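You operate a simulated robot arm through the tools that you are given. There is no shell and no other tool. Be economical: measure what you need, move in short steps, check, and stop when the job is done.

You run a simulated two-armed robot. Do the job below in one go: nothing can be reset, and whatever is moved stays where it is left.

TASK
Put the grey bottle on the place b. Pick up the green bottle with one hand, pass it to the other hand and put it on the front shelf by the white bike. Turn the brake adjuster of the silver bike to click 5. Take the oil bottle marked "DRY" from the grey stand's tray and put it on the silver sprocket. Open the middle drawer of the left chest, fetch the blue carton that says "pads" from the top of the right bench and set it inside, then shut the drawer. Stack the tyre pack marked "50 mm" from the top of the dark bench on top of the tyre pack labelled "55 mm". Stack the brown carton labelled "pedals" from the top of the left bench on top of the brown carton labelled "bolts". The order is free. Set down upright: grey bottle, green bottle, oil bottle, blue carton.
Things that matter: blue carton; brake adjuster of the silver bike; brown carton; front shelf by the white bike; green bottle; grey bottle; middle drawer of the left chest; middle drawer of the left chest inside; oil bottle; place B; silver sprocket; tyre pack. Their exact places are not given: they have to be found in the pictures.

Only the result counts: the job must be done as asked and must still hold three seconds after the hand-in. Knocking over, shifting, dropping, spilling or breaking anything else fails it.

THE ROBOT
Two 7-joint arms with two-finger parallel grippers on one trunk, on a base that drives. Base frame: it is fixed to the floor where the robot stands at the start and does not move with it; the origin is under the middle of the robot, x ahead of it, y to its left, z up. Lengths are in mm, angles in rad, forces in N, time in s.
The left shoulder is at the start at [60, 189, 603], the right one opposite. With the tool pointing down near the work surface each hand reaches from about 100 to 620 mm from the robot's upright axis, wherever it stands, measured 20 degrees to its own side. Places, roughly: blue carton [2000, -9250, 1000]; brake adjuster of the silver bike [300, -7900, 1100]; brown carton [5750, -9250, 1000]; front shelf by the white bike (20x29 cm) [1380, 3820, 920]; green bottle (7x7x19 cm) [400, 100, 300]; grey bottle (7x7x19 cm) [500, 100, 300]; middle drawer of the left chest [5800, -9200, 500]; middle drawer of the left chest inside [5800, -9200, 400]; oil bottle [750, -7250, 1000]; place B (19x18 cm) [-1080, -3380, 880]; silver sprocket (8x8x3 cm) [2400, -9400, 900]; tyre pack [-1250, -8750, 1000]. Payload 3.43 kg a hand.
The tool frame of a hand sits at the grasp point between the pads (the TCP): z along the fingers, y along the line on which they close. The tips reach 30 mm beyond it. The gripper opens to 94 mm. The fingers are 28 mm wide and 10 mm thick; the gripper's body (50 by 96 mm) begins 55 mm behind the TCP.
Orientation is that of the tool frame in the base frame, as a unit quaternion [x, y, z, w]. With the fingers straight down and closing along the base's y, the tool's x points along the base's -x, its y along +y and its z along -z.

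THE INTERFACE
- The arms move only by the tool move_arm. It takes "left_motion", "right_motion" or both (then of equal length, played together; a hand with none holds still); each is a list of rows, each an object (a shift or turn left out is 0, a gripper value left out holds the last) with "slide": the shift along the tool's x, y, z in mm, a list of three; "angular": the turn, a rotation vector about the tool's x, y, z in rad, a list of three. In form: [{"slide": [x, y, z], "angular": [ax, ay, az]}, ...]. A call has 1 to 8 rows; each row shifts and turns the commanded pose from where the row before left it, along the tool's axes as they then stand. "left_hand" and "right_hand" are, for a hand that has rows, the gripper command, from -1 (shut) to 1 (fully open), values between in proportion, set as the call begins (left out, the last holds). A row lasts 0.2 s, in which the tool goes at most 50 mm and 0.15 rad; a call with a longer step from one row to the next is refused whole, and so is a gripper value outside its range. A pose out of reach is approached as far as the arm can. The call stops where the force on the tool passes 40 N (or 10 N more than at its start, if that is more) or the arm is blocked; 0.2 s more then pass. Each finger travels about 153 mm/s and halts on what it meets, pressing with about 36 N; the grip force reading is that of the motor and also rises with nothing between the fingers. The clock runs only during rows and for 0.2 s after the last one: add rows that do not move to give the fingers time. The reply holds the time, the measured pose of the TCP, the force on the tool along the base axes, the opening and the grip force, in the units named above and with some noise, with the torque about the TCP (base axes, N m) and any sound that the robot's microphone picked up.
- Cameras (640 x 400 px; columns grow to the right, rows downward): "scene" is now at [-19.1, 18.2, 1147.4]; the picture's right is [0.48, -0.88, 0.00], its down [-0.78, -0.43, -0.46] and it looks along [0.40, 0.22, -0.89] (base axes); focal length 259 px, centre (320, 200). "left" rides on the left gripper at [76, -14, -102] in its tool frame; the picture's right is [0.18, 0.98, 0.00], its down [-0.75, 0.14, -0.64] and it looks along [-0.63, 0.12, 0.77] (tool axes); focal length 243 px, centre (320, 200). "right" rides on the right gripper at [76, 14, -103] in its tool frame; the picture's right is [-0.18, 0.98, 0.00], its down [-0.75, -0.14, -0.64] and it looks along [-0.63, -0.12, 0.77] (tool axes); focal length 243 px, centre (320, 200).
- snapshot(camera): a new picture of that camera. The clock stands still meanwhile.
- raise_lower(by): slides the trunk up (or, below 0, down) by that many mm; the arms and the scene camera ride with it, the base frame stays. It gives what a move gives, with no picture.
- steer(legs): drives the robot by 1 to 6 legs, each [ahead, left, turn to the left] in mm, mm and rad, along the robot's own axes; the way and the turn of a leg run together, so that a leg with both is an arc; at most 1500 mm and 3.142 rad a leg. The arms and the cameras ride along, it lands a little off, and it stops where it bumps. It gives what a move gives.
- aim_head(pan, tilt): turns the head with the scene camera to pan (to the left, within 1.501 rad either way) and tilt (down, from -0.506 to 1.204), counted from straight ahead of the robot. It gives what a move gives.
- pixel_to_xyz(camera, pixels): for up to 12 pixels [column, row] of the newest picture of that camera ("zoom" is the newest enlarged one), the place [x, y, z] in the base frame of the surface seen there, good to about 2 mm, but the place of the scene camera against the robot may be out by one fixed shift of up to 25 mm in any direction. The clock stands still meanwhile.
- close_up(camera, box): a new picture of the part [left, top, right, bottom] of that camera's present view, enlarged. The clock stands still meanwhile.
- close_job(): hands the job in; it is judged then, once.

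Keep the steps short. Do not move on a guess: measure, check each grasp and each placing, and mend mistakes. In all there are 322 turns and 208 pictures (those below and enlarged ones count). Leave the grippers open and the arms clear of the work at the hand-in unless told otherwise, and finish with a single line.

The tools are called as a command line: name --argument value ..., lists and objects as JSON in quotes. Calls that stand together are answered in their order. move_arm: Moves the arms, as the interface text tells. Its arguments: {"type":"object","properties":{"left_motion":{"type":"array","items":{"type":"object","properties":{"slide":{"type":"array","items":{"type":"number"}},"angular":{"type":"array","items":{"type":"number"}}}}},"left_hand":{"type":"number"},"right_motion":{"type":"array","items":{"type":"object","properties":{"slide":{"type":"array","items":{"type":"number"}},"angular":{"type":"array","items":{"type":"number"}}}}},"right_hand":{"type":"number"}},"required":[]} The other tools are called the same way: raise_lower (by) slides the trunk up or down; steer (legs) drives the base; aim_head (pan, tilt) turns the head that bears the scene camera; snapshot (camera) takes a picture; pixel_to_xyz (camera, pixels) gives the place of the surface under pixels of a picture; close_up (camera, box) takes an enlarged picture of a part of a camera's view; close_job () hands the job in.

At the start:

```text
time: 0.0
left_position: [255.8, 236.5, 395.8]
left_tool_rot: [0.0, 1.0, 0.0, 0.0]
left_force: [-0.2, -0.5, -0.1]
left_wrist_torque: [0.02, -0.01, 0.0]
left_gripper_width: 93.8
left_grasp_force: 0.0
right_position: [347.2, -32.8, 491.4]
right_tool_rot: [0.0, 1.0, 0.0, 0.0]
right_force: [0.5, -0.5, 0.5]
right_wrist_torque: [-0.01, -0.03, -0.05]
right_gripper_width: 94.0
right_grasp_force: 0.1
trunk travel left (down, up): [-275.0, 715.0]
robot x, y, heading: [-1.2, -0.1, -0.004]
head pan, tilt: [0.504, 1.091]
```

scene: 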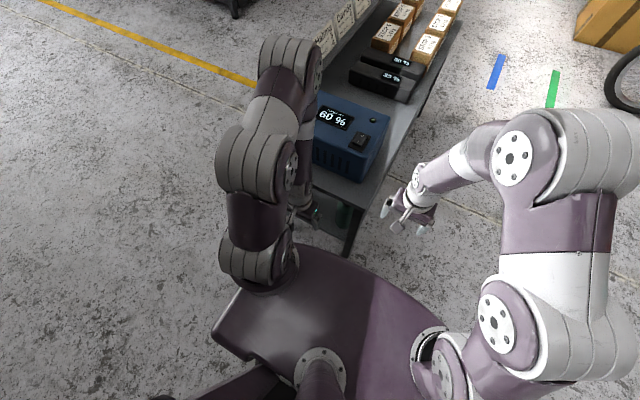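
right: 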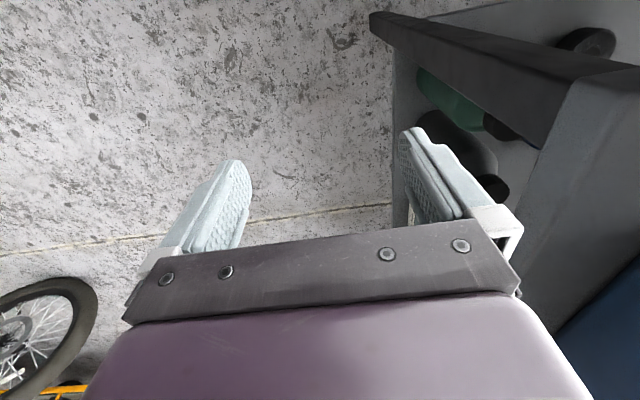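
left: 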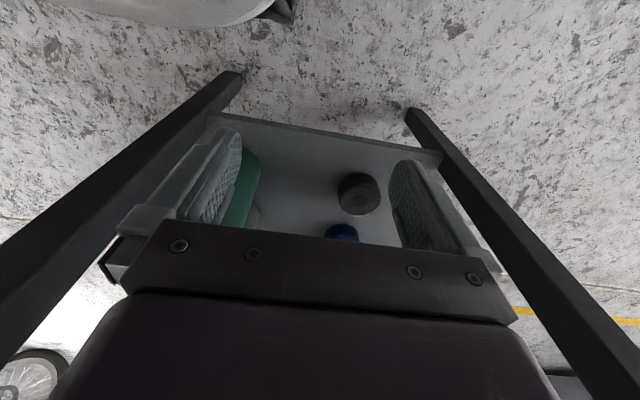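

The bottles seem to sit on a low shelf under the bench ahead. I'll first look at the wrist cameras' view and scene with a lower head tilt.

aim_head --pan 0.2 --tilt 0.8

snapshot --camera "scene"

pixel_to_xyz --camera "left" --pixels '[[357, 193], [342, 232], [240, 200], [300, 180], [232, 76], [415, 112], [300, 130], [120, 170], [360, 185], [253, 215]]'

pixel_to_xyz --camera "right" --pixels '[[440, 90], [460, 140], [497, 125], [590, 40], [400, 30], [560, 110], [395, 130], [520, 150], [300, 100], [380, 15]]'

```text
time: 0.8
left_position: [255.7, 237.2, 395.6]
left_tool_rot: [0.0, 1.0, 0.0, 0.0]
left_force: [0.2, -0.7, -0.9]
left_wrist_torque: [0.02, 0.01, 0.02]
left_gripper_width: 94.0
left_grasp_force: 0.2
right_position: [348.2, -33.0, 491.6]
right_tool_rot: [0.0, 1.0, 0.0, 0.0]
right_force: [0.1, -0.2, -0.1]
right_wrist_torque: [0.01, -0.01, 0.0]
right_gripper_width: 94.2
right_grasp_force: 0.1
trunk travel left (down, up): [-275.0, 715.0]
robot x, y, heading: [0.4, -2.7, 0.001]
head pan, tilt: [0.201, 0.799]
```

```text
204 pictures are left
```

scene: 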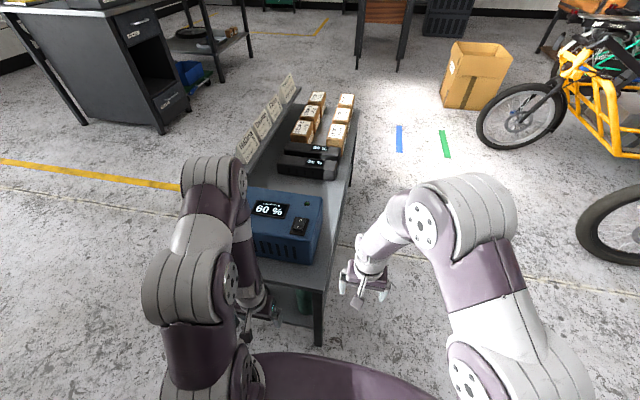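

```text
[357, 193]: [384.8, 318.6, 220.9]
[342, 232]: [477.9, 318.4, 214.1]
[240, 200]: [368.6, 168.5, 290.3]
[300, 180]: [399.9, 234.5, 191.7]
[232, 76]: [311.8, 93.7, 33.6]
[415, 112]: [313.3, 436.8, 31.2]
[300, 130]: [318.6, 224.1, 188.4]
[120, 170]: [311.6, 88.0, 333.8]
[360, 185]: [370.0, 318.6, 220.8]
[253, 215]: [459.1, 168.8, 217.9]
```

```text
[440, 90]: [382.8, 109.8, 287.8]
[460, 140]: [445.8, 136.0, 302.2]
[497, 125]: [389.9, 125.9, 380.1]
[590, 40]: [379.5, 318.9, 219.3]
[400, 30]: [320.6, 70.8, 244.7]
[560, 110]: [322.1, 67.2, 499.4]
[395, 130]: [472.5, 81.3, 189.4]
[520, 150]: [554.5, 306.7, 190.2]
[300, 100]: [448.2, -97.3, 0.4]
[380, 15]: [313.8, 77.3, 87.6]
```

I'll enlarge the right camera view on the shelf and measure the tabletop.

close_up --camera "right" --box '[380, 10, 640, 230]'

pixel_to_xyz --camera "scene" --pixels '[[318, 290], [330, 200], [318, 320], [355, 100], [255, 250], [300, 240], [310, 160], [300, 298], [445, 145], [470, 80], [600, 240], [520, 110]]'

```text
1.82 times, centred on (510, 120) of right
```

zoom: 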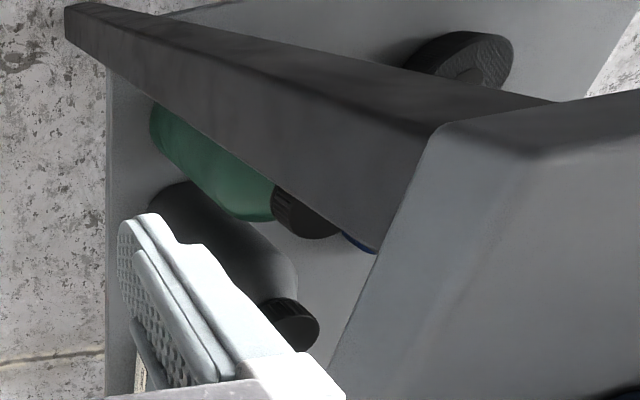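

```text
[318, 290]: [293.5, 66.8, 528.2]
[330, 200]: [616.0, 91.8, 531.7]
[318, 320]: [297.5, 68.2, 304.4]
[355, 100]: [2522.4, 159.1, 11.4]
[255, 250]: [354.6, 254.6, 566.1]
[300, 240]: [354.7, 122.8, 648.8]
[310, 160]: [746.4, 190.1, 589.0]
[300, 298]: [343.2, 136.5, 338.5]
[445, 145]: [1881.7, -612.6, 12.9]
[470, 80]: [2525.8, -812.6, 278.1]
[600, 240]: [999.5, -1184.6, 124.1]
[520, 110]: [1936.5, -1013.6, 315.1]
```

The bottles stand under the tabletop near the right edge (x≈385 and 455, y≈135). I'll back off and drive to the right side of the bench, facing it.

steer --legs '[[-150, 0, 0], [0, -500, 0], [0, 0, 1.571], [0, -560, 0]]'

aim_head --pan 0 --tilt 0.9

snapshot --camera "scene"

snapshot --camera "right"

snapshot --camera "left"

```text
time: 11.2
left_position: [169.9, -253.1, 394.6]
left_tool_rot: [-0.696, 0.718, 0.001, 0.0]
left_force: [0.2, -0.6, 0.0]
left_wrist_torque: [0.02, -0.01, 0.01]
left_gripper_width: 94.4
left_grasp_force: 0.0
right_position: [443.9, -170.8, 490.5]
right_tool_rot: [-0.696, 0.718, 0.0, 0.0]
right_force: [0.4, 0.4, 0.0]
right_wrist_torque: [0.03, 0.03, 0.02]
right_gripper_width: 93.8
right_grasp_force: 0.0
trunk travel left (down, up): [-275.0, 715.0]
robot x, y, heading: [397.9, -517.5, 1.541]
head pan, tilt: [0.201, 0.799]
```

```text
time: 11.9
left_position: [171.8, -254.0, 395.7]
left_tool_rot: [-0.696, 0.718, 0.0, 0.001]
left_force: [-0.1, 0.6, 0.3]
left_wrist_torque: [0.02, 0.02, 0.0]
left_gripper_width: 94.1
left_grasp_force: 0.1
right_position: [443.7, -170.8, 490.5]
right_tool_rot: [-0.696, 0.718, 0.0, 0.001]
right_force: [-1.1, 0.4, 0.2]
right_wrist_torque: [0.0, -0.03, -0.02]
right_gripper_width: 94.1
right_grasp_force: 0.1
trunk travel left (down, up): [-275.0, 715.0]
robot x, y, heading: [397.0, -518.5, 1.542]
head pan, tilt: [0.0, 0.901]
```

```text
202 pictures are left
```

scene: 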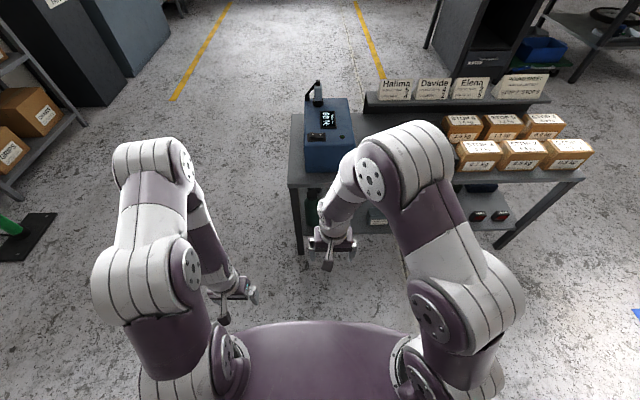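

```text
201 pictures are left
```

right: 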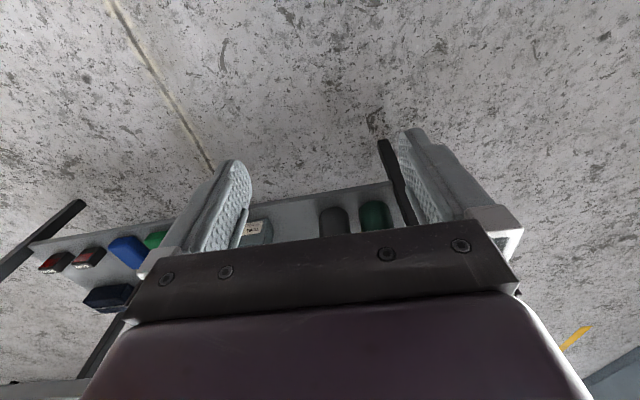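

```text
200 pictures are left
```

left: 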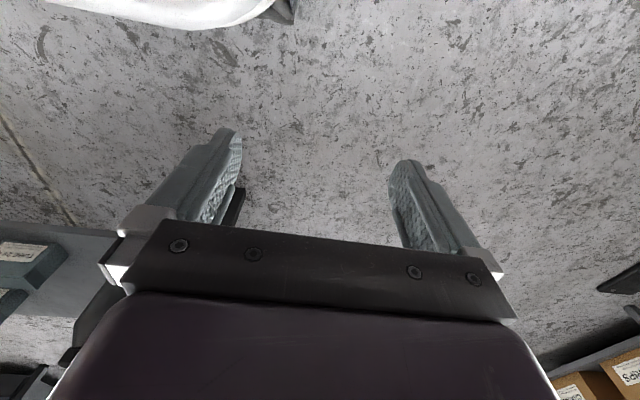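

I'll measure the bottle positions through the right camera.

close_up --camera "right" --box '[230, 130, 430, 255]'

pixel_to_xyz --camera "right" --pixels '[[335, 225], [320, 225], [350, 225], [375, 220], [361, 220], [389, 220], [260, 232], [325, 208], [375, 200], [384, 145], [300, 210], [395, 185]]'

```text
3.20 times, centred on (330, 192) of right
```

zoom: 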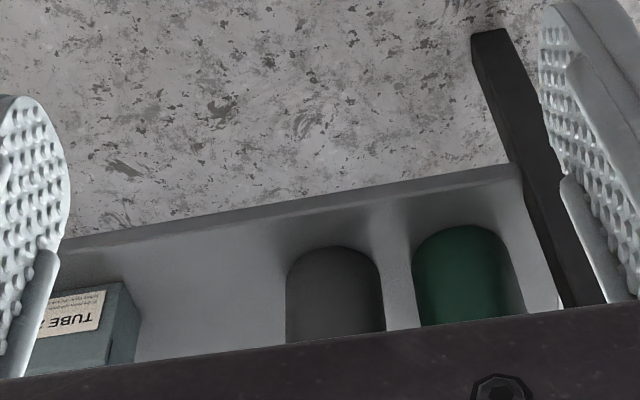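

```text
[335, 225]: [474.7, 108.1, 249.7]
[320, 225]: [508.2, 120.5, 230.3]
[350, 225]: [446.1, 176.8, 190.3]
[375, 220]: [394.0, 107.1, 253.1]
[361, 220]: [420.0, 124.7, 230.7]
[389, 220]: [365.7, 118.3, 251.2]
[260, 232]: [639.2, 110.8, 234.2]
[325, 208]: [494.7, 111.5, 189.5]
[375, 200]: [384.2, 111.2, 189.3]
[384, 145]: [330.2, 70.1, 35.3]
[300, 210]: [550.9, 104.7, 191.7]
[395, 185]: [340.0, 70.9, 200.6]
```

Grey is centred near (477,143), green near (392,142), gap 15 mm. I'll lower the trunk and turn the right tool to point at the shelf.

raise_lower --by -150

move_arm --right_motion '[{"angular": [0, -0.15, 0]}, {"angular": [0, -0.15, 0]}, {"angular": [0, -0.15, 0]}, {"angular": [0, -0.15, 0]}, {"angular": [0, -0.15, 0]}, {"angular": [0, -0.15, 0]}]'

move_arm --right_motion '[{"angular": [0, -0.15, 0]}, {"angular": [0, -0.15, 0]}, {"angular": [0, -0.15, 0]}, {"angular": [0, -0.15, 0]}, {"angular": [0, -0.071, 0]}]'

snapshot --camera "right"

snapshot --camera "scene"

```text
time: 13.7
left_position: [170.0, -253.5, 244.7]
left_tool_rot: [-0.696, 0.718, 0.001, 0.0]
left_force: [-0.1, 0.0, 0.2]
left_wrist_torque: [-0.01, -0.02, 0.04]
left_gripper_width: 93.7
left_grasp_force: 0.2
right_position: [444.3, -170.7, 340.8]
right_tool_rot: [-0.696, 0.718, 0.0, 0.0]
right_force: [0.3, -0.3, 0.9]
right_wrist_torque: [-0.01, 0.03, -0.03]
right_gripper_width: 93.9
right_grasp_force: 0.0
trunk travel left (down, up): [-125.0, 865.0]
robot x, y, heading: [401.4, -518.6, 1.548]
head pan, tilt: [0.0, 0.901]
```

```text
time: 15.1
left_position: [170.5, -253.7, 245.1]
left_tool_rot: [-0.696, 0.718, 0.0, 0.0]
left_force: [0.6, 0.2, 0.4]
left_wrist_torque: [0.02, 0.03, -0.01]
left_gripper_width: 93.8
left_grasp_force: 0.0
right_position: [443.2, -171.5, 342.6]
right_tool_rot: [-0.626, 0.646, 0.304, 0.312]
right_force: [0.0, -0.6, -0.4]
right_wrist_torque: [-0.01, -0.03, 0.02]
right_gripper_width: 94.0
right_grasp_force: 0.1
trunk travel left (down, up): [-125.0, 865.0]
robot x, y, heading: [397.2, -516.3, 1.538]
head pan, tilt: [0.0, 0.901]
```

```text
time: 16.5
left_position: [171.0, -254.1, 244.9]
left_tool_rot: [-0.695, 0.719, -0.001, 0.0]
left_force: [-0.5, 0.0, 0.5]
left_wrist_torque: [0.01, 0.0, -0.04]
left_gripper_width: 94.2
left_grasp_force: 0.1
right_position: [427.0, -147.9, 370.8]
right_tool_rot: [-0.57, 0.632, 0.384, 0.359]
right_force: [-0.4, 0.0, 0.2]
right_wrist_torque: [-0.02, 0.01, 0.01]
right_gripper_width: 94.1
right_grasp_force: 0.1
right hand out of reach, approached as far as the arm can: row 2, 3, 4, 5
trunk travel left (down, up): [-125.0, 865.0]
robot x, y, heading: [403.6, -516.7, 1.539]
head pan, tilt: [0.0, 0.901]
stopped in row 5 (right hand): the arm was blocked; the commanded pose is now the measured one
```

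```text
198 pictures are left
```

right: 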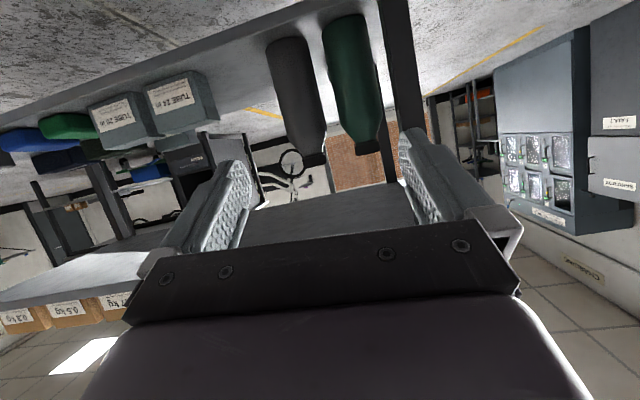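

```text
197 pictures are left
```

scene: 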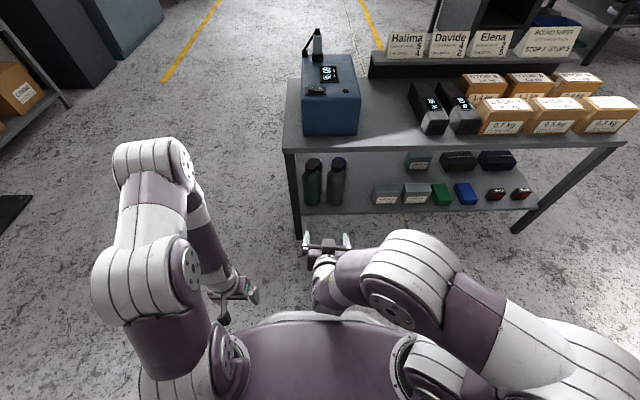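

The arm is folded too close to the body. The bottles taper towards narrow caps. I'll back up 200 mm and extend the hand while levelling it.

steer --legs '[[-200, 0, 0.03]]'

move_arm --right_motion '[{"slide": [-20, 0, 35]}, {"slide": [-20, 0, 35]}, {"slide": [-20, 0, 35]}, {"slide": [-20, 0, 35], "angular": [0, -0.14, 0]}, {"slide": [0, 0, 20], "angular": [0, -0.14, 0]}, {"slide": [0, 0, 10], "angular": [0, -0.14, 0]}]'

```text
time: 18.0
left_position: [160.5, -454.7, 244.9]
left_tool_rot: [-0.703, 0.711, 0.0, 0.0]
left_force: [-0.1, 0.7, -0.6]
left_wrist_torque: [0.01, 0.0, -0.01]
left_gripper_width: 94.1
left_grasp_force: 0.1
right_position: [415.1, -342.8, 371.9]
right_tool_rot: [-0.576, 0.628, 0.386, 0.354]
right_force: [-0.1, -1.0, 0.5]
right_wrist_torque: [0.0, 0.03, 0.03]
right_gripper_width: 94.1
right_grasp_force: 0.1
trunk travel left (down, up): [-125.0, 865.0]
robot x, y, heading: [398.6, -714.4, 1.561]
head pan, tilt: [0.0, 0.901]
```

```text
time: 19.4
left_position: [162.3, -455.5, 245.7]
left_tool_rot: [-0.703, 0.711, 0.0, 0.0]
left_force: [-0.1, 0.4, -0.4]
left_wrist_torque: [-0.02, -0.04, -0.01]
left_gripper_width: 94.1
left_grasp_force: 0.1
right_position: [416.3, -114.3, 382.1]
right_tool_rot: [-0.484, 0.541, 0.497, 0.475]
right_force: [0.0, 0.2, -0.4]
right_wrist_torque: [-0.02, -0.01, 0.0]
right_gripper_width: 93.8
right_grasp_force: 0.1
right hand out of reach, approached as far as the arm can: row 6
trunk travel left (down, up): [-125.0, 865.0]
robot x, y, heading: [391.4, -715.2, 1.561]
head pan, tilt: [0.0, 0.901]
```

I'll level the hand exactly and line up with the green bottle's cap (x 392), then look.

move_arm --right_motion '[{"slide": [13, 12, 0], "angular": [-0.035, -0.053, -0.079]}, {"slide": [12, 12, 0]}, {}]'

snapshot --camera "right"

```text
time: 20.2
left_position: [160.2, -454.8, 245.0]
left_tool_rot: [-0.702, 0.712, 0.001, 0.0]
left_force: [-0.5, -0.3, -0.1]
left_wrist_torque: [-0.04, -0.01, 0.01]
left_gripper_width: 94.1
left_grasp_force: 0.1
right_position: [387.1, -104.6, 357.0]
right_tool_rot: [-0.498, 0.499, 0.501, 0.503]
right_force: [-0.2, 0.2, 0.0]
right_wrist_torque: [0.05, -0.01, 0.02]
right_gripper_width: 94.2
right_grasp_force: 0.0
right hand out of reach, approached as far as the arm can: row 1
trunk travel left (down, up): [-125.0, 865.0]
robot x, y, heading: [394.5, -714.4, 1.555]
head pan, tilt: [0.0, 0.901]
```

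```text
196 pictures are left
```

right: 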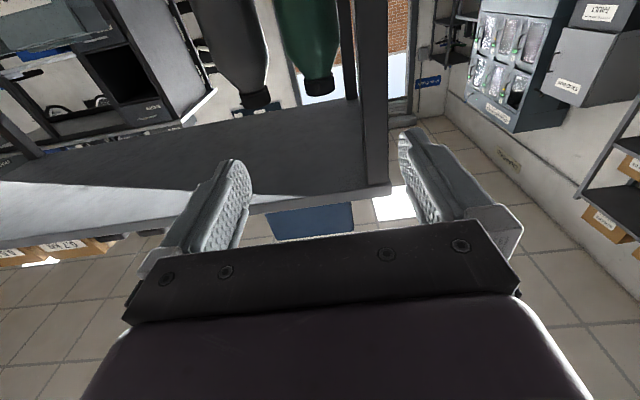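

pixel_to_xyz --camera "right" --pixels '[[319, 85], [306, 85], [332, 85], [315, 40], [285, 40], [345, 35], [317, 70], [257, 100], [240, 60], [255, 85], [370, 100], [352, 60]]'

close_up --camera "right" --box '[200, 0, 400, 125]'

```text
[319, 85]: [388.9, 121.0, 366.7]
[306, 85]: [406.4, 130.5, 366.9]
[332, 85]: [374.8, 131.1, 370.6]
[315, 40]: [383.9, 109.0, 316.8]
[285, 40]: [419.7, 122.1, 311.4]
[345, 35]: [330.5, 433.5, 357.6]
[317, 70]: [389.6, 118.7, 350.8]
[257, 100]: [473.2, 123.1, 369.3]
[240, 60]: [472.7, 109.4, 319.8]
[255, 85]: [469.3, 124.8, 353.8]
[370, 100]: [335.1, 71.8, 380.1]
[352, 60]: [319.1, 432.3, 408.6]
```

```text
3.20 times, centred on (300, 62) of right
```

zoom: 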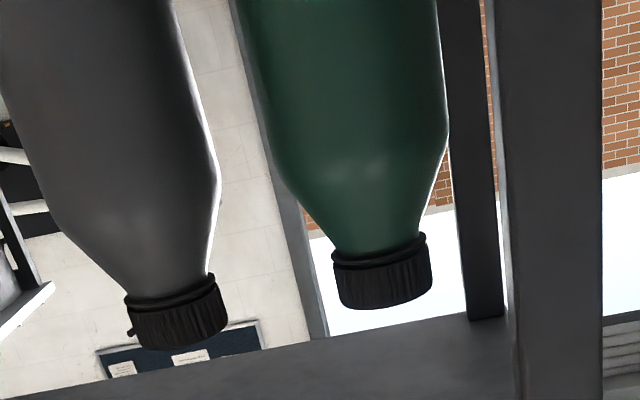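

The cap is ~34 mm wide at z 355–378. I'll drive 100 mm closer, opening to ~60 mm, then correct.

steer --legs '[[100, 0, 0]]'

move_arm --right_motion '[{}, {}, {}]' --right_hand 0.3

snapshot --camera "right"

```text
time: 21.4
left_position: [163.3, -354.8, 245.3]
left_tool_rot: [-0.702, 0.712, 0.0, 0.0]
left_force: [-0.4, -0.2, -0.6]
left_wrist_torque: [0.0, 0.0, 0.04]
left_gripper_width: 94.1
left_grasp_force: 0.1
right_position: [389.1, -4.7, 356.2]
right_tool_rot: [-0.497, 0.499, 0.5, 0.503]
right_force: [0.5, -0.3, 0.1]
right_wrist_torque: [0.02, -0.02, -0.01]
right_gripper_width: 94.0
right_grasp_force: 0.1
trunk travel left (down, up): [-125.0, 865.0]
robot x, y, heading: [401.8, -613.7, 1.556]
head pan, tilt: [0.0, 0.901]
```

```text
time: 22.2
left_position: [163.6, -355.1, 244.3]
left_tool_rot: [-0.702, 0.712, -0.001, -0.001]
left_force: [-0.6, -0.2, 0.7]
left_wrist_torque: [0.0, 0.06, 0.0]
left_gripper_width: 93.9
left_grasp_force: 0.0
right_position: [391.8, -5.4, 356.7]
right_tool_rot: [-0.497, 0.499, 0.5, 0.504]
right_force: [-0.2, -0.6, 0.5]
right_wrist_torque: [-0.01, -0.01, 0.01]
right_gripper_width: 61.1
right_grasp_force: 0.1
trunk travel left (down, up): [-125.0, 865.0]
robot x, y, heading: [399.0, -614.9, 1.556]
head pan, tilt: [0.0, 0.901]
```

```text
194 pictures are left
```

right: 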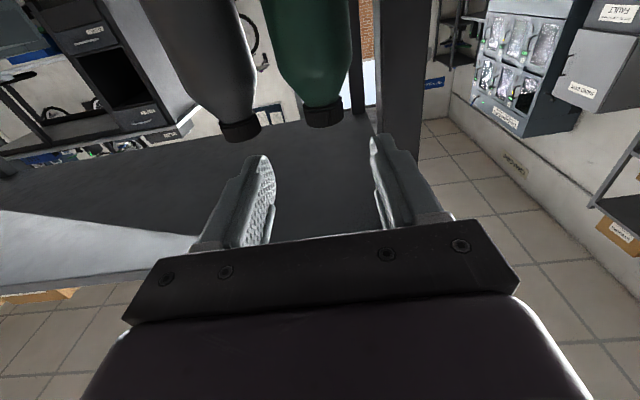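

Cap lines up between the fingers. Raise 8 mm, advance 122 mm, then look.

move_arm --right_motion '[{"slide": [-4, 0, 30]}, {"slide": [-4, 0, 30]}, {"slide": [0, 0, 30]}, {"slide": [0, 0, 32]}, {}]'

snapshot --camera "right"

```text
time: 23.4
left_position: [163.5, -355.4, 244.2]
left_tool_rot: [-0.701, 0.713, 0.0, 0.0]
left_force: [0.1, 0.1, 0.8]
left_wrist_torque: [-0.02, 0.03, -0.01]
left_gripper_width: 94.1
left_grasp_force: 0.1
right_position: [390.3, 118.1, 364.0]
right_tool_rot: [-0.497, 0.501, 0.499, 0.503]
right_force: [0.0, 0.3, -0.7]
right_wrist_torque: [-0.01, 0.0, -0.02]
right_gripper_width: 60.8
right_grasp_force: 0.0
trunk travel left (down, up): [-125.0, 865.0]
robot x, y, heading: [397.3, -615.0, 1.558]
head pan, tilt: [0.0, 0.901]
```

```text
193 pictures are left
```

right: 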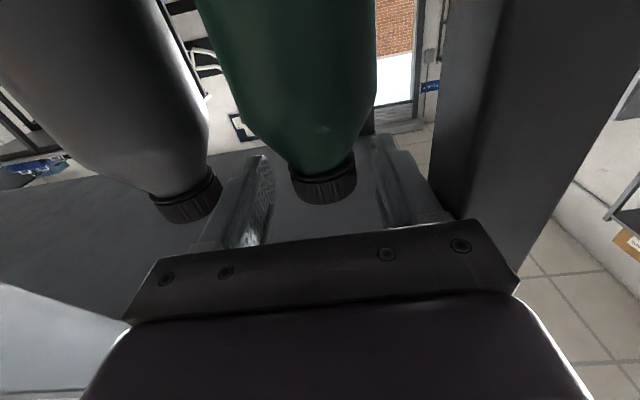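

Cap is between the fingers. Advance 6 mm more and close.

move_arm --right_motion '[{"slide": [0, 0, 6]}, {}]'

move_arm --right_motion '[{}, {}, {}]' --right_hand -1

snapshot --camera "right"

```text
time: 24.0
left_position: [162.7, -356.5, 245.0]
left_tool_rot: [-0.702, 0.713, 0.0, 0.001]
left_force: [0.6, 0.6, 0.1]
left_wrist_torque: [0.02, 0.01, 0.01]
left_gripper_width: 94.4
left_grasp_force: 0.1
right_position: [390.4, 123.5, 365.2]
right_tool_rot: [-0.497, 0.5, 0.5, 0.503]
right_force: [0.3, -0.4, 0.1]
right_wrist_torque: [0.01, 0.01, -0.01]
right_gripper_width: 61.0
right_grasp_force: 0.1
trunk travel left (down, up): [-125.0, 865.0]
robot x, y, heading: [393.9, -614.0, 1.554]
head pan, tilt: [0.0, 0.901]
```

```text
time: 24.8
left_position: [163.4, -356.1, 244.8]
left_tool_rot: [-0.701, 0.713, 0.0, 0.001]
left_force: [-0.2, 0.1, 1.2]
left_wrist_torque: [0.02, -0.01, -0.02]
left_gripper_width: 94.0
left_grasp_force: 0.0
right_position: [389.7, 123.4, 368.0]
right_tool_rot: [-0.496, 0.5, 0.5, 0.504]
right_force: [-0.7, 1.4, 6.3]
right_wrist_torque: [0.66, 0.19, 0.02]
right_gripper_width: 39.1
right_grasp_force: 35.9
trunk travel left (down, up): [-125.0, 865.0]
robot x, y, heading: [394.1, -616.1, 1.553]
head pan, tilt: [0.0, 0.901]
```

```text
192 pictures are left
```

right: 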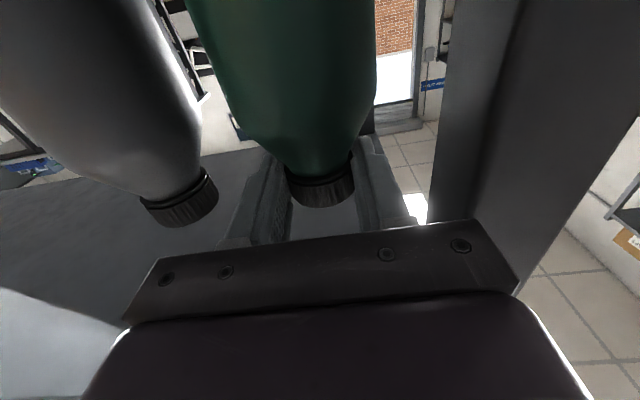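

Grip at 39 mm with force. Lift 25 mm and check the bottle follows.

move_arm --right_motion '[{"slide": [-12, 0, 0]}, {"slide": [-13, 0, 0]}, {}]'

snapshot --camera "right"

```text
time: 25.6
left_position: [163.7, -356.2, 245.1]
left_tool_rot: [-0.702, 0.712, -0.001, -0.001]
left_force: [-0.7, -0.3, 0.1]
left_wrist_torque: [0.0, 0.01, 0.01]
left_gripper_width: 94.0
left_grasp_force: 0.0
right_position: [391.1, 121.3, 389.7]
right_tool_rot: [-0.498, 0.5, 0.499, 0.502]
right_force: [-0.5, 0.1, -6.4]
right_wrist_torque: [-0.11, -0.02, 0.02]
right_gripper_width: 39.2
right_grasp_force: 36.3
trunk travel left (down, up): [-125.0, 865.0]
robot x, y, heading: [392.6, -617.1, 1.557]
head pan, tilt: [0.0, 0.901]
```

```text
191 pictures are left
```

right: 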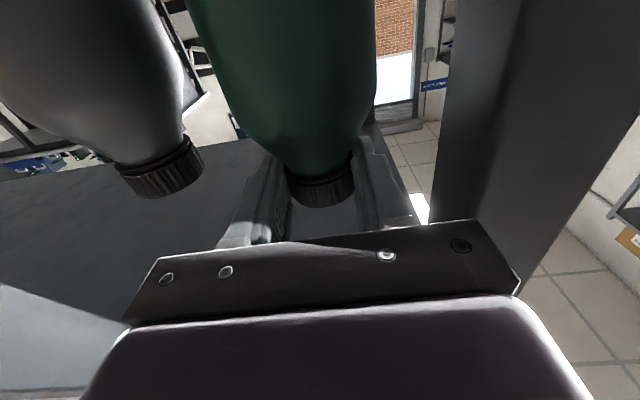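

Bottle lifted (6.4 N). Withdraw straight out.

move_arm --right_motion '[{"slide": [0, -1, -40]}, {"slide": [0, -1, -40]}, {"slide": [0, 0, -40]}, {"slide": [0, 0, -40]}, {}]'

steer --legs '[[-130, 0, 0]]'

snapshot --camera "scene"

```text
time: 26.8
left_position: [163.1, -355.1, 244.8]
left_tool_rot: [-0.702, 0.712, -0.001, -0.002]
left_force: [0.5, 0.2, 0.3]
left_wrist_torque: [0.0, -0.03, 0.01]
left_gripper_width: 94.0
left_grasp_force: 0.1
right_position: [385.1, -11.6, 391.7]
right_tool_rot: [-0.498, 0.5, 0.499, 0.502]
right_force: [-0.4, -0.7, -6.7]
right_wrist_torque: [-0.12, -0.02, -0.02]
right_gripper_width: 39.2
right_grasp_force: 35.7
right hand out of reach, approached as far as the arm can: row 4
trunk travel left (down, up): [-125.0, 865.0]
robot x, y, heading: [394.2, -613.9, 1.557]
head pan, tilt: [0.0, 0.901]
```

```text
time: 28.1
left_position: [162.2, -484.4, 244.2]
left_tool_rot: [-0.701, 0.714, 0.0, -0.001]
left_force: [0.1, 0.2, -0.6]
left_wrist_torque: [0.03, 0.0, -0.02]
left_gripper_width: 94.1
left_grasp_force: 0.0
right_position: [384.8, -140.9, 393.9]
right_tool_rot: [-0.498, 0.501, 0.499, 0.503]
right_force: [-0.3, -0.3, -6.5]
right_wrist_torque: [-0.08, -0.01, 0.01]
right_gripper_width: 39.3
right_grasp_force: 36.0
trunk travel left (down, up): [-125.0, 865.0]
robot x, y, heading: [394.8, -746.3, 1.552]
head pan, tilt: [0.0, 0.901]
```

```text
190 pictures are left
```

scene: 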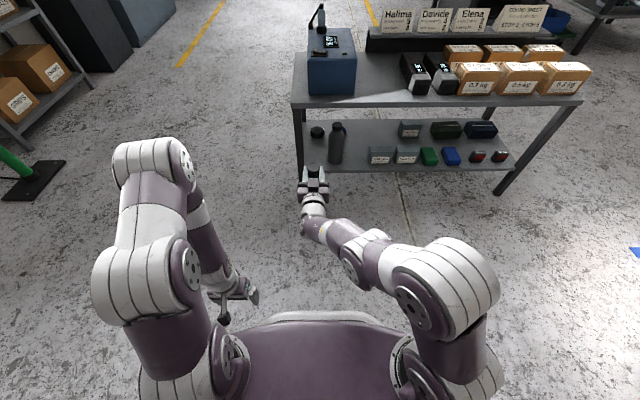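

Holding well. I'll back off 100 mm, extend the right hand 100 mm, and bring the left hand forward and level.

steer --legs '[[-100, 0, 0]]'

move_arm --left_motion '[{"slide": [-40, 0, 0], "angular": [0, -0.15, 0]}, {"slide": [-39, 0, 6], "angular": [0, -0.15, 0]}, {"slide": [-38, 0, 12], "angular": [0, -0.15, 0]}, {"slide": [-36, 0, 17], "angular": [0, -0.15, 0]}, {"slide": [-33, 0, 22], "angular": [0, -0.15, 0]}, {"slide": [-29, 0, 27], "angular": [0, -0.15, 0]}, {"slide": [-25, 0, 31], "angular": [0, -0.15, 0]}, {"slide": [-20, 0, 35], "angular": [0, -0.15, 0]}]' --right_motion '[{"slide": [0, 0, 15]}, {"slide": [0, 0, 15]}, {"slide": [0, 0, 15]}, {"slide": [0, 0, 15]}, {"slide": [0, 0, 15]}, {"slide": [0, 0, 15]}, {"slide": [0, 0, 10]}, {}]'

move_arm --left_motion '[{"angular": [0, -0.15, 0]}, {"angular": [0, -0.15, 0]}, {"angular": [0, -0.071, 0]}, {"angular": [0.15, 0, 0]}, {"angular": [0.15, 0, 0]}, {"angular": [0.15, 0, 0]}, {"angular": [0.15, 0, 0]}]'

snapshot --camera "left"

```text
time: 29.2
left_position: [160.4, -582.0, 245.4]
left_tool_rot: [-0.7, 0.714, 0.0, -0.001]
left_force: [-1.0, -0.2, -0.2]
left_wrist_torque: [0.02, 0.0, 0.03]
left_gripper_width: 93.9
left_grasp_force: 0.2
right_position: [381.7, -239.8, 391.7]
right_tool_rot: [-0.498, 0.502, 0.498, 0.502]
right_force: [-0.3, 0.4, -6.4]
right_wrist_torque: [-0.12, -0.04, 0.0]
right_gripper_width: 39.2
right_grasp_force: 35.9
trunk travel left (down, up): [-125.0, 865.0]
robot x, y, heading: [395.1, -844.7, 1.547]
head pan, tilt: [0.0, 0.901]
```

```text
time: 31.0
left_position: [165.0, -262.8, 242.3]
left_tool_rot: [-0.577, 0.589, 0.395, 0.404]
left_force: [-0.4, 0.3, -0.1]
left_wrist_torque: [0.02, -0.02, -0.01]
left_gripper_width: 93.9
left_grasp_force: 0.0
right_position: [382.3, -140.0, 392.9]
right_tool_rot: [-0.498, 0.502, 0.498, 0.502]
right_force: [0.4, -0.3, -5.7]
right_wrist_torque: [-0.13, -0.03, -0.05]
right_gripper_width: 39.2
right_grasp_force: 35.9
trunk travel left (down, up): [-125.0, 865.0]
robot x, y, heading: [392.4, -842.9, 1.554]
head pan, tilt: [0.0, 0.901]
```

```text
time: 32.6
left_position: [166.4, -265.0, 244.0]
left_tool_rot: [-0.324, 0.629, 0.323, 0.628]
left_force: [0.0, 0.0, -0.7]
left_wrist_torque: [-0.01, 0.0, -0.01]
left_gripper_width: 94.1
left_grasp_force: 0.1
right_position: [381.9, -141.1, 391.0]
right_tool_rot: [-0.498, 0.501, 0.499, 0.503]
right_force: [-0.2, 0.4, -6.3]
right_wrist_torque: [-0.09, 0.01, 0.0]
right_gripper_width: 39.0
right_grasp_force: 36.1
trunk travel left (down, up): [-125.0, 865.0]
robot x, y, heading: [393.3, -842.3, 1.551]
head pan, tilt: [0.0, 0.901]
```

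```text
189 pictures are left
```

left: 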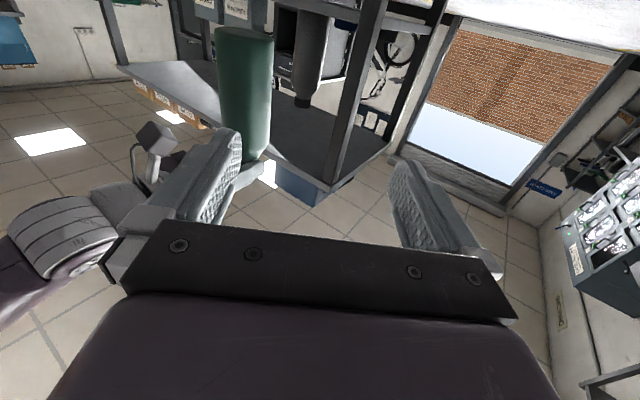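

pixel_to_xyz --camera "left" --pixels '[[247, 60], [228, 90], [270, 90], [247, 110], [247, 40], [247, 140]]'

```text
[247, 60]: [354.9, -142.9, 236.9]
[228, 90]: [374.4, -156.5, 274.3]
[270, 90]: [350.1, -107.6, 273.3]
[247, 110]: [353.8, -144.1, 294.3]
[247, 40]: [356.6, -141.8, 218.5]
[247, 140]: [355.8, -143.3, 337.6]
```

Bottle axis at (381,-120). Move left hand sideways in line first, then forward in two stages at z≈255.

move_arm --left_motion '[{"slide": [-5, -30, 0]}, {"slide": [-6, -30, 0]}, {"slide": [0, -30, 0]}, {"slide": [0, 0, 40]}, {"slide": [0, 0, 40]}, {"slide": [0, 0, 40]}, {}]' --left_hand 1

snapshot --camera "left"

snapshot --camera "scene"

```text
time: 34.2
left_position: [311.3, -215.7, 256.1]
left_tool_rot: [-0.325, 0.629, 0.323, 0.628]
left_force: [0.6, 0.6, 0.1]
left_wrist_torque: [0.01, 0.02, 0.04]
left_gripper_width: 93.9
left_grasp_force: 0.1
right_position: [382.5, -141.3, 392.0]
right_tool_rot: [-0.497, 0.502, 0.498, 0.503]
right_force: [0.4, -1.5, -6.2]
right_wrist_torque: [-0.14, 0.01, 0.0]
right_gripper_width: 39.1
right_grasp_force: 36.2
trunk travel left (down, up): [-125.0, 865.0]
robot x, y, heading: [390.5, -842.2, 1.549]
head pan, tilt: [0.0, 0.901]
```

```text
188 pictures are left
```

left: 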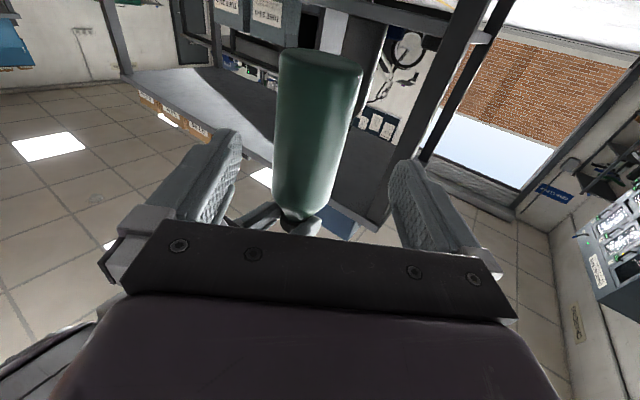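

```text
187 pictures are left
```

scene: 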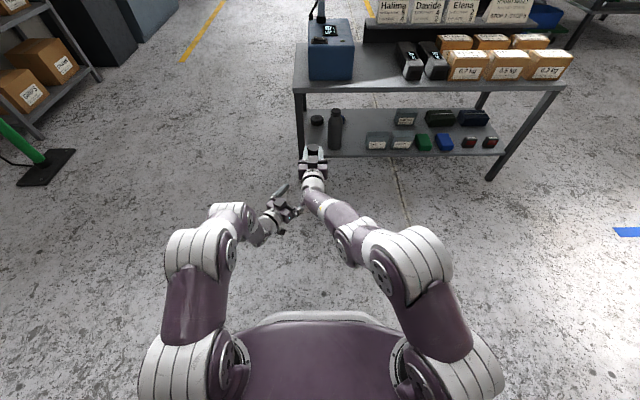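

Well centred. Advance 112 mm and close the left hand.

move_arm --left_motion '[{"slide": [0, 0, 38]}, {"slide": [0, 0, 38]}, {"slide": [0, 0, 36]}, {}]'

move_arm --left_motion '[{}, {}, {}]' --left_hand -1

snapshot --camera "left"

```text
time: 35.2
left_position: [375.2, -125.6, 254.9]
left_tool_rot: [-0.325, 0.628, 0.324, 0.628]
left_force: [-0.1, 0.4, -0.1]
left_wrist_torque: [0.0, 0.02, 0.02]
left_gripper_width: 93.7
left_grasp_force: 0.1
right_position: [382.0, -141.1, 391.6]
right_tool_rot: [-0.498, 0.5, 0.499, 0.504]
right_force: [-0.2, 1.0, -5.7]
right_wrist_torque: [-0.08, 0.01, -0.02]
right_gripper_width: 38.8
right_grasp_force: 37.0
trunk travel left (down, up): [-125.0, 865.0]
robot x, y, heading: [394.2, -845.2, 1.551]
head pan, tilt: [0.0, 0.901]
```

```text
time: 36.0
left_position: [375.8, -126.1, 254.5]
left_tool_rot: [-0.324, 0.629, 0.324, 0.628]
left_force: [15.4, -6.5, 1.1]
left_wrist_torque: [0.5, 1.24, 0.11]
left_gripper_width: 70.5
left_grasp_force: 35.7
right_position: [381.1, -140.7, 393.4]
right_tool_rot: [-0.498, 0.5, 0.499, 0.503]
right_force: [-14.8, 7.2, -6.7]
right_wrist_torque: [0.36, 0.82, 0.0]
right_gripper_width: 39.2
right_grasp_force: 35.9
trunk travel left (down, up): [-125.0, 865.0]
robot x, y, heading: [392.1, -843.3, 1.551]
head pan, tilt: [0.0, 0.901]
```

```text
186 pictures are left
```

left: 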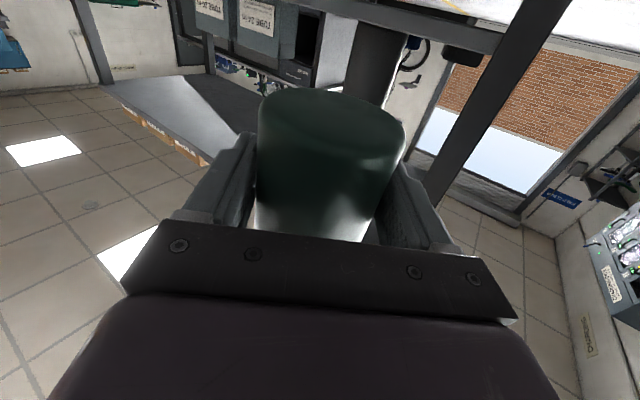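

Both hands hold (70.5 mm, 36 N left). Now open the right hand and lift it clear upward and back.

move_arm --right_motion '[{}, {}, {}]' --right_hand 0.6

move_arm --right_motion '[{"slide": [-25, 0, 0]}, {"slide": [-25, 0, 0]}, {"slide": [-10, 0, -25]}, {"slide": [0, -30, -25]}, {"slide": [0, -30, 0]}, {"slide": [0, -30, 0]}]'

snapshot --camera "scene"

```text
time: 36.8
left_position: [375.5, -127.7, 254.3]
left_tool_rot: [-0.324, 0.628, 0.324, 0.628]
left_force: [1.1, 0.4, -0.3]
left_wrist_torque: [-0.02, 0.01, 0.01]
left_gripper_width: 70.6
left_grasp_force: 36.1
right_position: [381.9, -141.0, 391.6]
right_tool_rot: [-0.498, 0.501, 0.498, 0.503]
right_force: [0.7, -0.3, 2.0]
right_wrist_torque: [-0.03, 0.0, 0.0]
right_gripper_width: 75.2
right_grasp_force: 0.1
trunk travel left (down, up): [-125.0, 865.0]
robot x, y, heading: [394.1, -840.5, 1.55]
head pan, tilt: [0.0, 0.901]
```

```text
time: 38.2
left_position: [374.0, -126.6, 255.2]
left_tool_rot: [-0.324, 0.629, 0.323, 0.629]
left_force: [-0.7, 0.3, 0.1]
left_wrist_torque: [0.02, 0.04, 0.02]
left_gripper_width: 70.4
left_grasp_force: 35.9
right_position: [472.6, -186.7, 453.4]
right_tool_rot: [-0.498, 0.5, 0.499, 0.503]
right_force: [-0.2, 0.7, 0.1]
right_wrist_torque: [-0.03, 0.0, -0.01]
right_gripper_width: 75.3
right_grasp_force: 0.0
trunk travel left (down, up): [-125.0, 865.0]
robot x, y, heading: [393.8, -841.7, 1.551]
head pan, tilt: [0.0, 0.901]
```

```text
185 pictures are left
```

scene: 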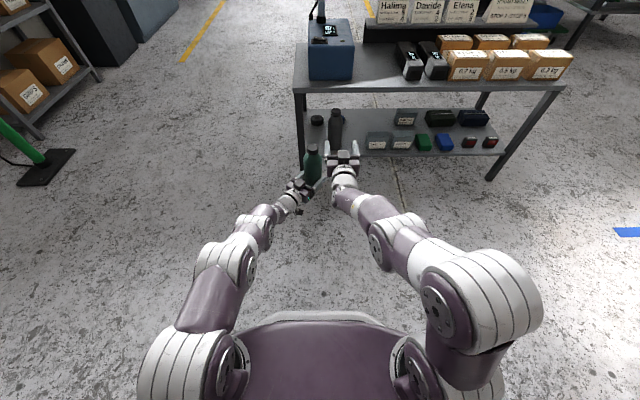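

close_up --camera "scene" --box '[250, 100, 410, 220]'

move_arm --left_motion '[{"slide": [0, 20, -20]}, {"slide": [0, 30, -20]}, {"slide": [0, 30, 0]}, {}]'

snapshot --camera "right"

```text
3.33 times, centred on (330, 160) of scene
```

zoom: 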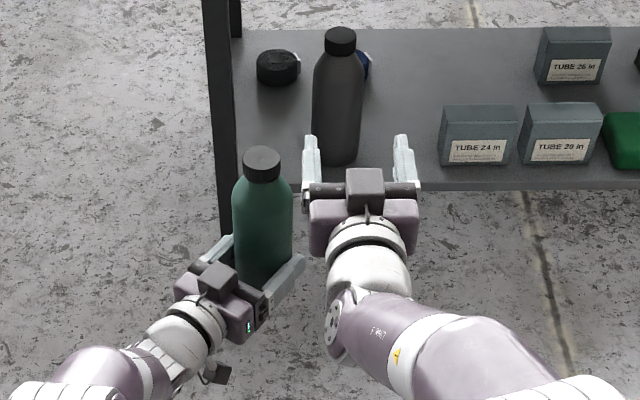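

```text
time: 39.2
left_position: [285.1, -113.3, 255.4]
left_tool_rot: [-0.324, 0.629, 0.323, 0.628]
left_force: [0.5, 0.3, 0.1]
left_wrist_torque: [0.03, 0.04, -0.01]
left_gripper_width: 70.4
left_grasp_force: 35.8
right_position: [472.3, -188.1, 452.8]
right_tool_rot: [-0.497, 0.502, 0.498, 0.504]
right_force: [0.0, 0.5, 0.3]
right_wrist_torque: [-0.01, 0.02, 0.03]
right_gripper_width: 75.1
right_grasp_force: 0.2
trunk travel left (down, up): [-125.0, 865.0]
robot x, y, heading: [391.9, -843.9, 1.554]
head pan, tilt: [0.0, 0.901]
```

```text
183 pictures are left
```

right: 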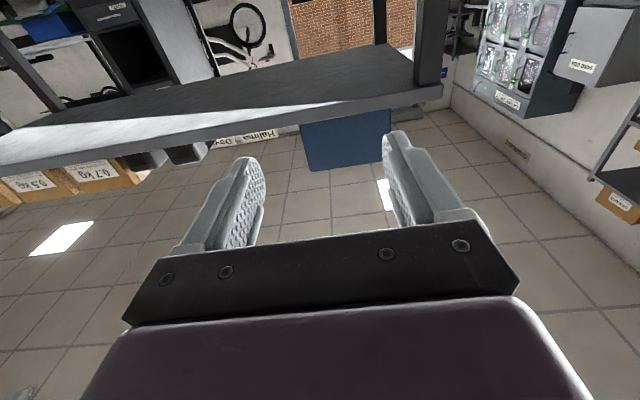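

Left hand holds the bottle upright. Pull it further left/back, lower the right hand to cap height, then drive forward for the grey bottle.

move_arm --left_motion '[{"slide": [0, 16, -30]}, {"slide": [0, 16, -30]}, {"slide": [0, 16, -30]}, {"slide": [0, 15, -28]}]' --right_motion '[{"slide": [25, 0, 0]}, {"slide": [25, 0, 0]}, {"slide": [25, 0, 0]}, {"slide": [13, 0, 0]}]'

steer --legs '[[200, 0, 0]]'

snapshot --camera "right"

```text
time: 40.2
left_position: [164.8, -172.9, 257.3]
left_tool_rot: [-0.324, 0.629, 0.323, 0.629]
left_force: [-0.9, -0.1, -5.5]
left_wrist_torque: [-0.04, 0.02, 0.02]
left_gripper_width: 70.7
left_grasp_force: 36.2
right_position: [473.1, -190.6, 366.4]
right_tool_rot: [-0.497, 0.501, 0.498, 0.503]
right_force: [-0.1, 0.7, 0.3]
right_wrist_torque: [-0.03, -0.01, 0.04]
right_gripper_width: 75.1
right_grasp_force: 0.1
trunk travel left (down, up): [-125.0, 865.0]
robot x, y, heading: [391.3, -845.3, 1.55]
head pan, tilt: [0.0, 0.901]
```

```text
time: 41.8
left_position: [173.8, 30.2, 256.5]
left_tool_rot: [-0.324, 0.629, 0.322, 0.629]
left_force: [0.1, 0.7, -6.5]
left_wrist_torque: [-0.02, 0.01, -0.01]
left_gripper_width: 70.3
left_grasp_force: 36.1
right_position: [481.6, 11.7, 366.1]
right_tool_rot: [-0.496, 0.503, 0.497, 0.504]
right_force: [-0.4, 0.5, 0.0]
right_wrist_torque: [-0.01, 0.03, 0.02]
right_gripper_width: 75.0
right_grasp_force: 0.0
trunk travel left (down, up): [-125.0, 865.0]
robot x, y, heading: [398.3, -644.1, 1.548]
head pan, tilt: [0.0, 0.901]
```

```text
182 pictures are left
```

right: 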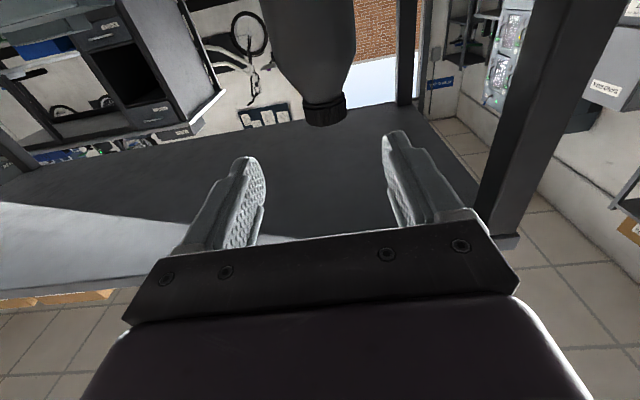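

pixel_to_xyz --camera "right" --pixels '[[325, 112], [308, 108], [342, 106], [318, 60]]'

move_arm --right_motion '[{"slide": [0, 7, 30]}, {"slide": [0, 0, 30]}, {"slide": [0, 0, 25]}, {}]'

snapshot --camera "right"

```text
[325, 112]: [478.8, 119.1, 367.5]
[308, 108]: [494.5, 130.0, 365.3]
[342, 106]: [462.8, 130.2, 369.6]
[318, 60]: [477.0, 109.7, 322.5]
```

```text
time: 42.8
left_position: [173.5, 30.6, 255.4]
left_tool_rot: [-0.322, 0.63, 0.322, 0.63]
left_force: [-0.6, 0.0, -5.7]
left_wrist_torque: [-0.05, -0.01, 0.02]
left_gripper_width: 70.3
left_grasp_force: 36.7
right_position: [476.8, 96.9, 366.6]
right_tool_rot: [-0.496, 0.503, 0.496, 0.505]
right_force: [0.5, -0.3, 0.6]
right_wrist_torque: [0.04, 0.01, 0.01]
right_gripper_width: 75.3
right_grasp_force: 0.1
trunk travel left (down, up): [-125.0, 865.0]
robot x, y, heading: [399.2, -640.7, 1.543]
head pan, tilt: [0.0, 0.901]
```

```text
181 pictures are left
```

right: 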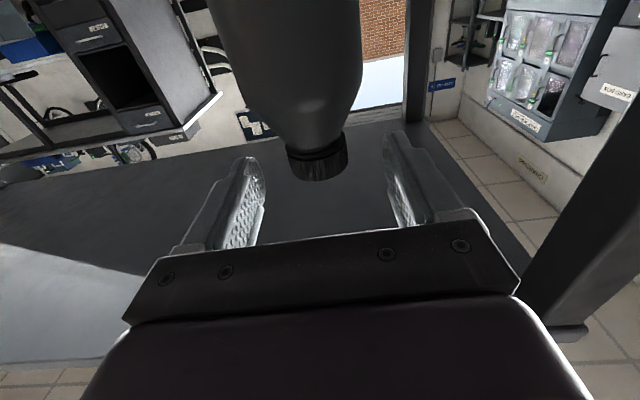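

Centred. Advance 34 mm, close, lift.

move_arm --right_motion '[{"slide": [0, -1, 17]}, {"slide": [0, 0, 17]}, {}]'

move_arm --right_motion '[{}, {}, {}]' --right_hand -1

move_arm --right_motion '[{"slide": [-12, 0, 0]}, {"slide": [-13, 0, 0]}, {}]'

snapshot --camera "right"

```text
time: 43.6
left_position: [173.4, 30.3, 256.2]
left_tool_rot: [-0.323, 0.63, 0.322, 0.629]
left_force: [0.2, 0.6, -5.6]
left_wrist_torque: [-0.02, 0.04, -0.01]
left_gripper_width: 70.4
left_grasp_force: 36.6
right_position: [478.5, 131.3, 365.8]
right_tool_rot: [-0.495, 0.503, 0.496, 0.506]
right_force: [-0.1, 0.5, 0.6]
right_wrist_torque: [0.0, 0.0, 0.03]
right_gripper_width: 75.2
right_grasp_force: 0.0
trunk travel left (down, up): [-125.0, 865.0]
robot x, y, heading: [399.3, -638.4, 1.543]
head pan, tilt: [0.0, 0.901]
```

```text
time: 44.4
left_position: [173.7, 31.3, 255.4]
left_tool_rot: [-0.323, 0.63, 0.321, 0.629]
left_force: [-0.2, 0.3, -7.3]
left_wrist_torque: [-0.07, 0.05, 0.0]
left_gripper_width: 70.1
left_grasp_force: 35.9
right_position: [478.4, 131.1, 366.5]
right_tool_rot: [-0.496, 0.502, 0.497, 0.504]
right_force: [2.3, 1.2, 1.2]
right_wrist_torque: [0.22, -0.26, -0.06]
right_gripper_width: 40.8
right_grasp_force: 35.9
trunk travel left (down, up): [-125.0, 865.0]
robot x, y, heading: [395.5, -645.0, 1.54]
head pan, tilt: [0.0, 0.901]
```

```text
time: 45.2
left_position: [173.1, 32.3, 256.5]
left_tool_rot: [-0.323, 0.63, 0.321, 0.629]
left_force: [-0.1, -0.7, -5.7]
left_wrist_torque: [-0.05, 0.04, -0.01]
left_gripper_width: 70.4
left_grasp_force: 35.5
right_position: [476.6, 129.8, 388.8]
right_tool_rot: [-0.496, 0.503, 0.496, 0.505]
right_force: [-1.1, -0.3, -5.6]
right_wrist_torque: [-0.04, 0.0, -0.02]
right_gripper_width: 40.9
right_grasp_force: 35.7
trunk travel left (down, up): [-125.0, 865.0]
robot x, y, heading: [399.1, -640.8, 1.543]
head pan, tilt: [0.0, 0.901]
```

```text
180 pictures are left
```

right: 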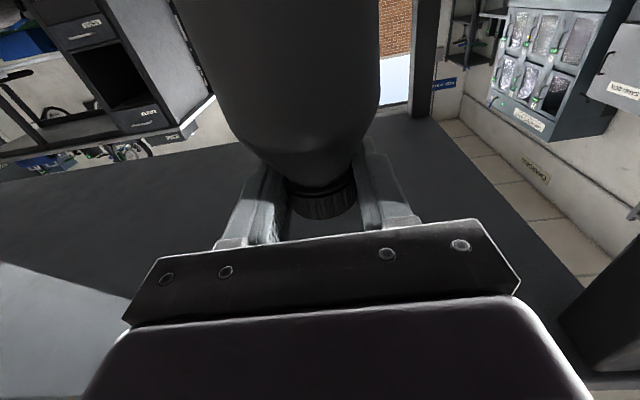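

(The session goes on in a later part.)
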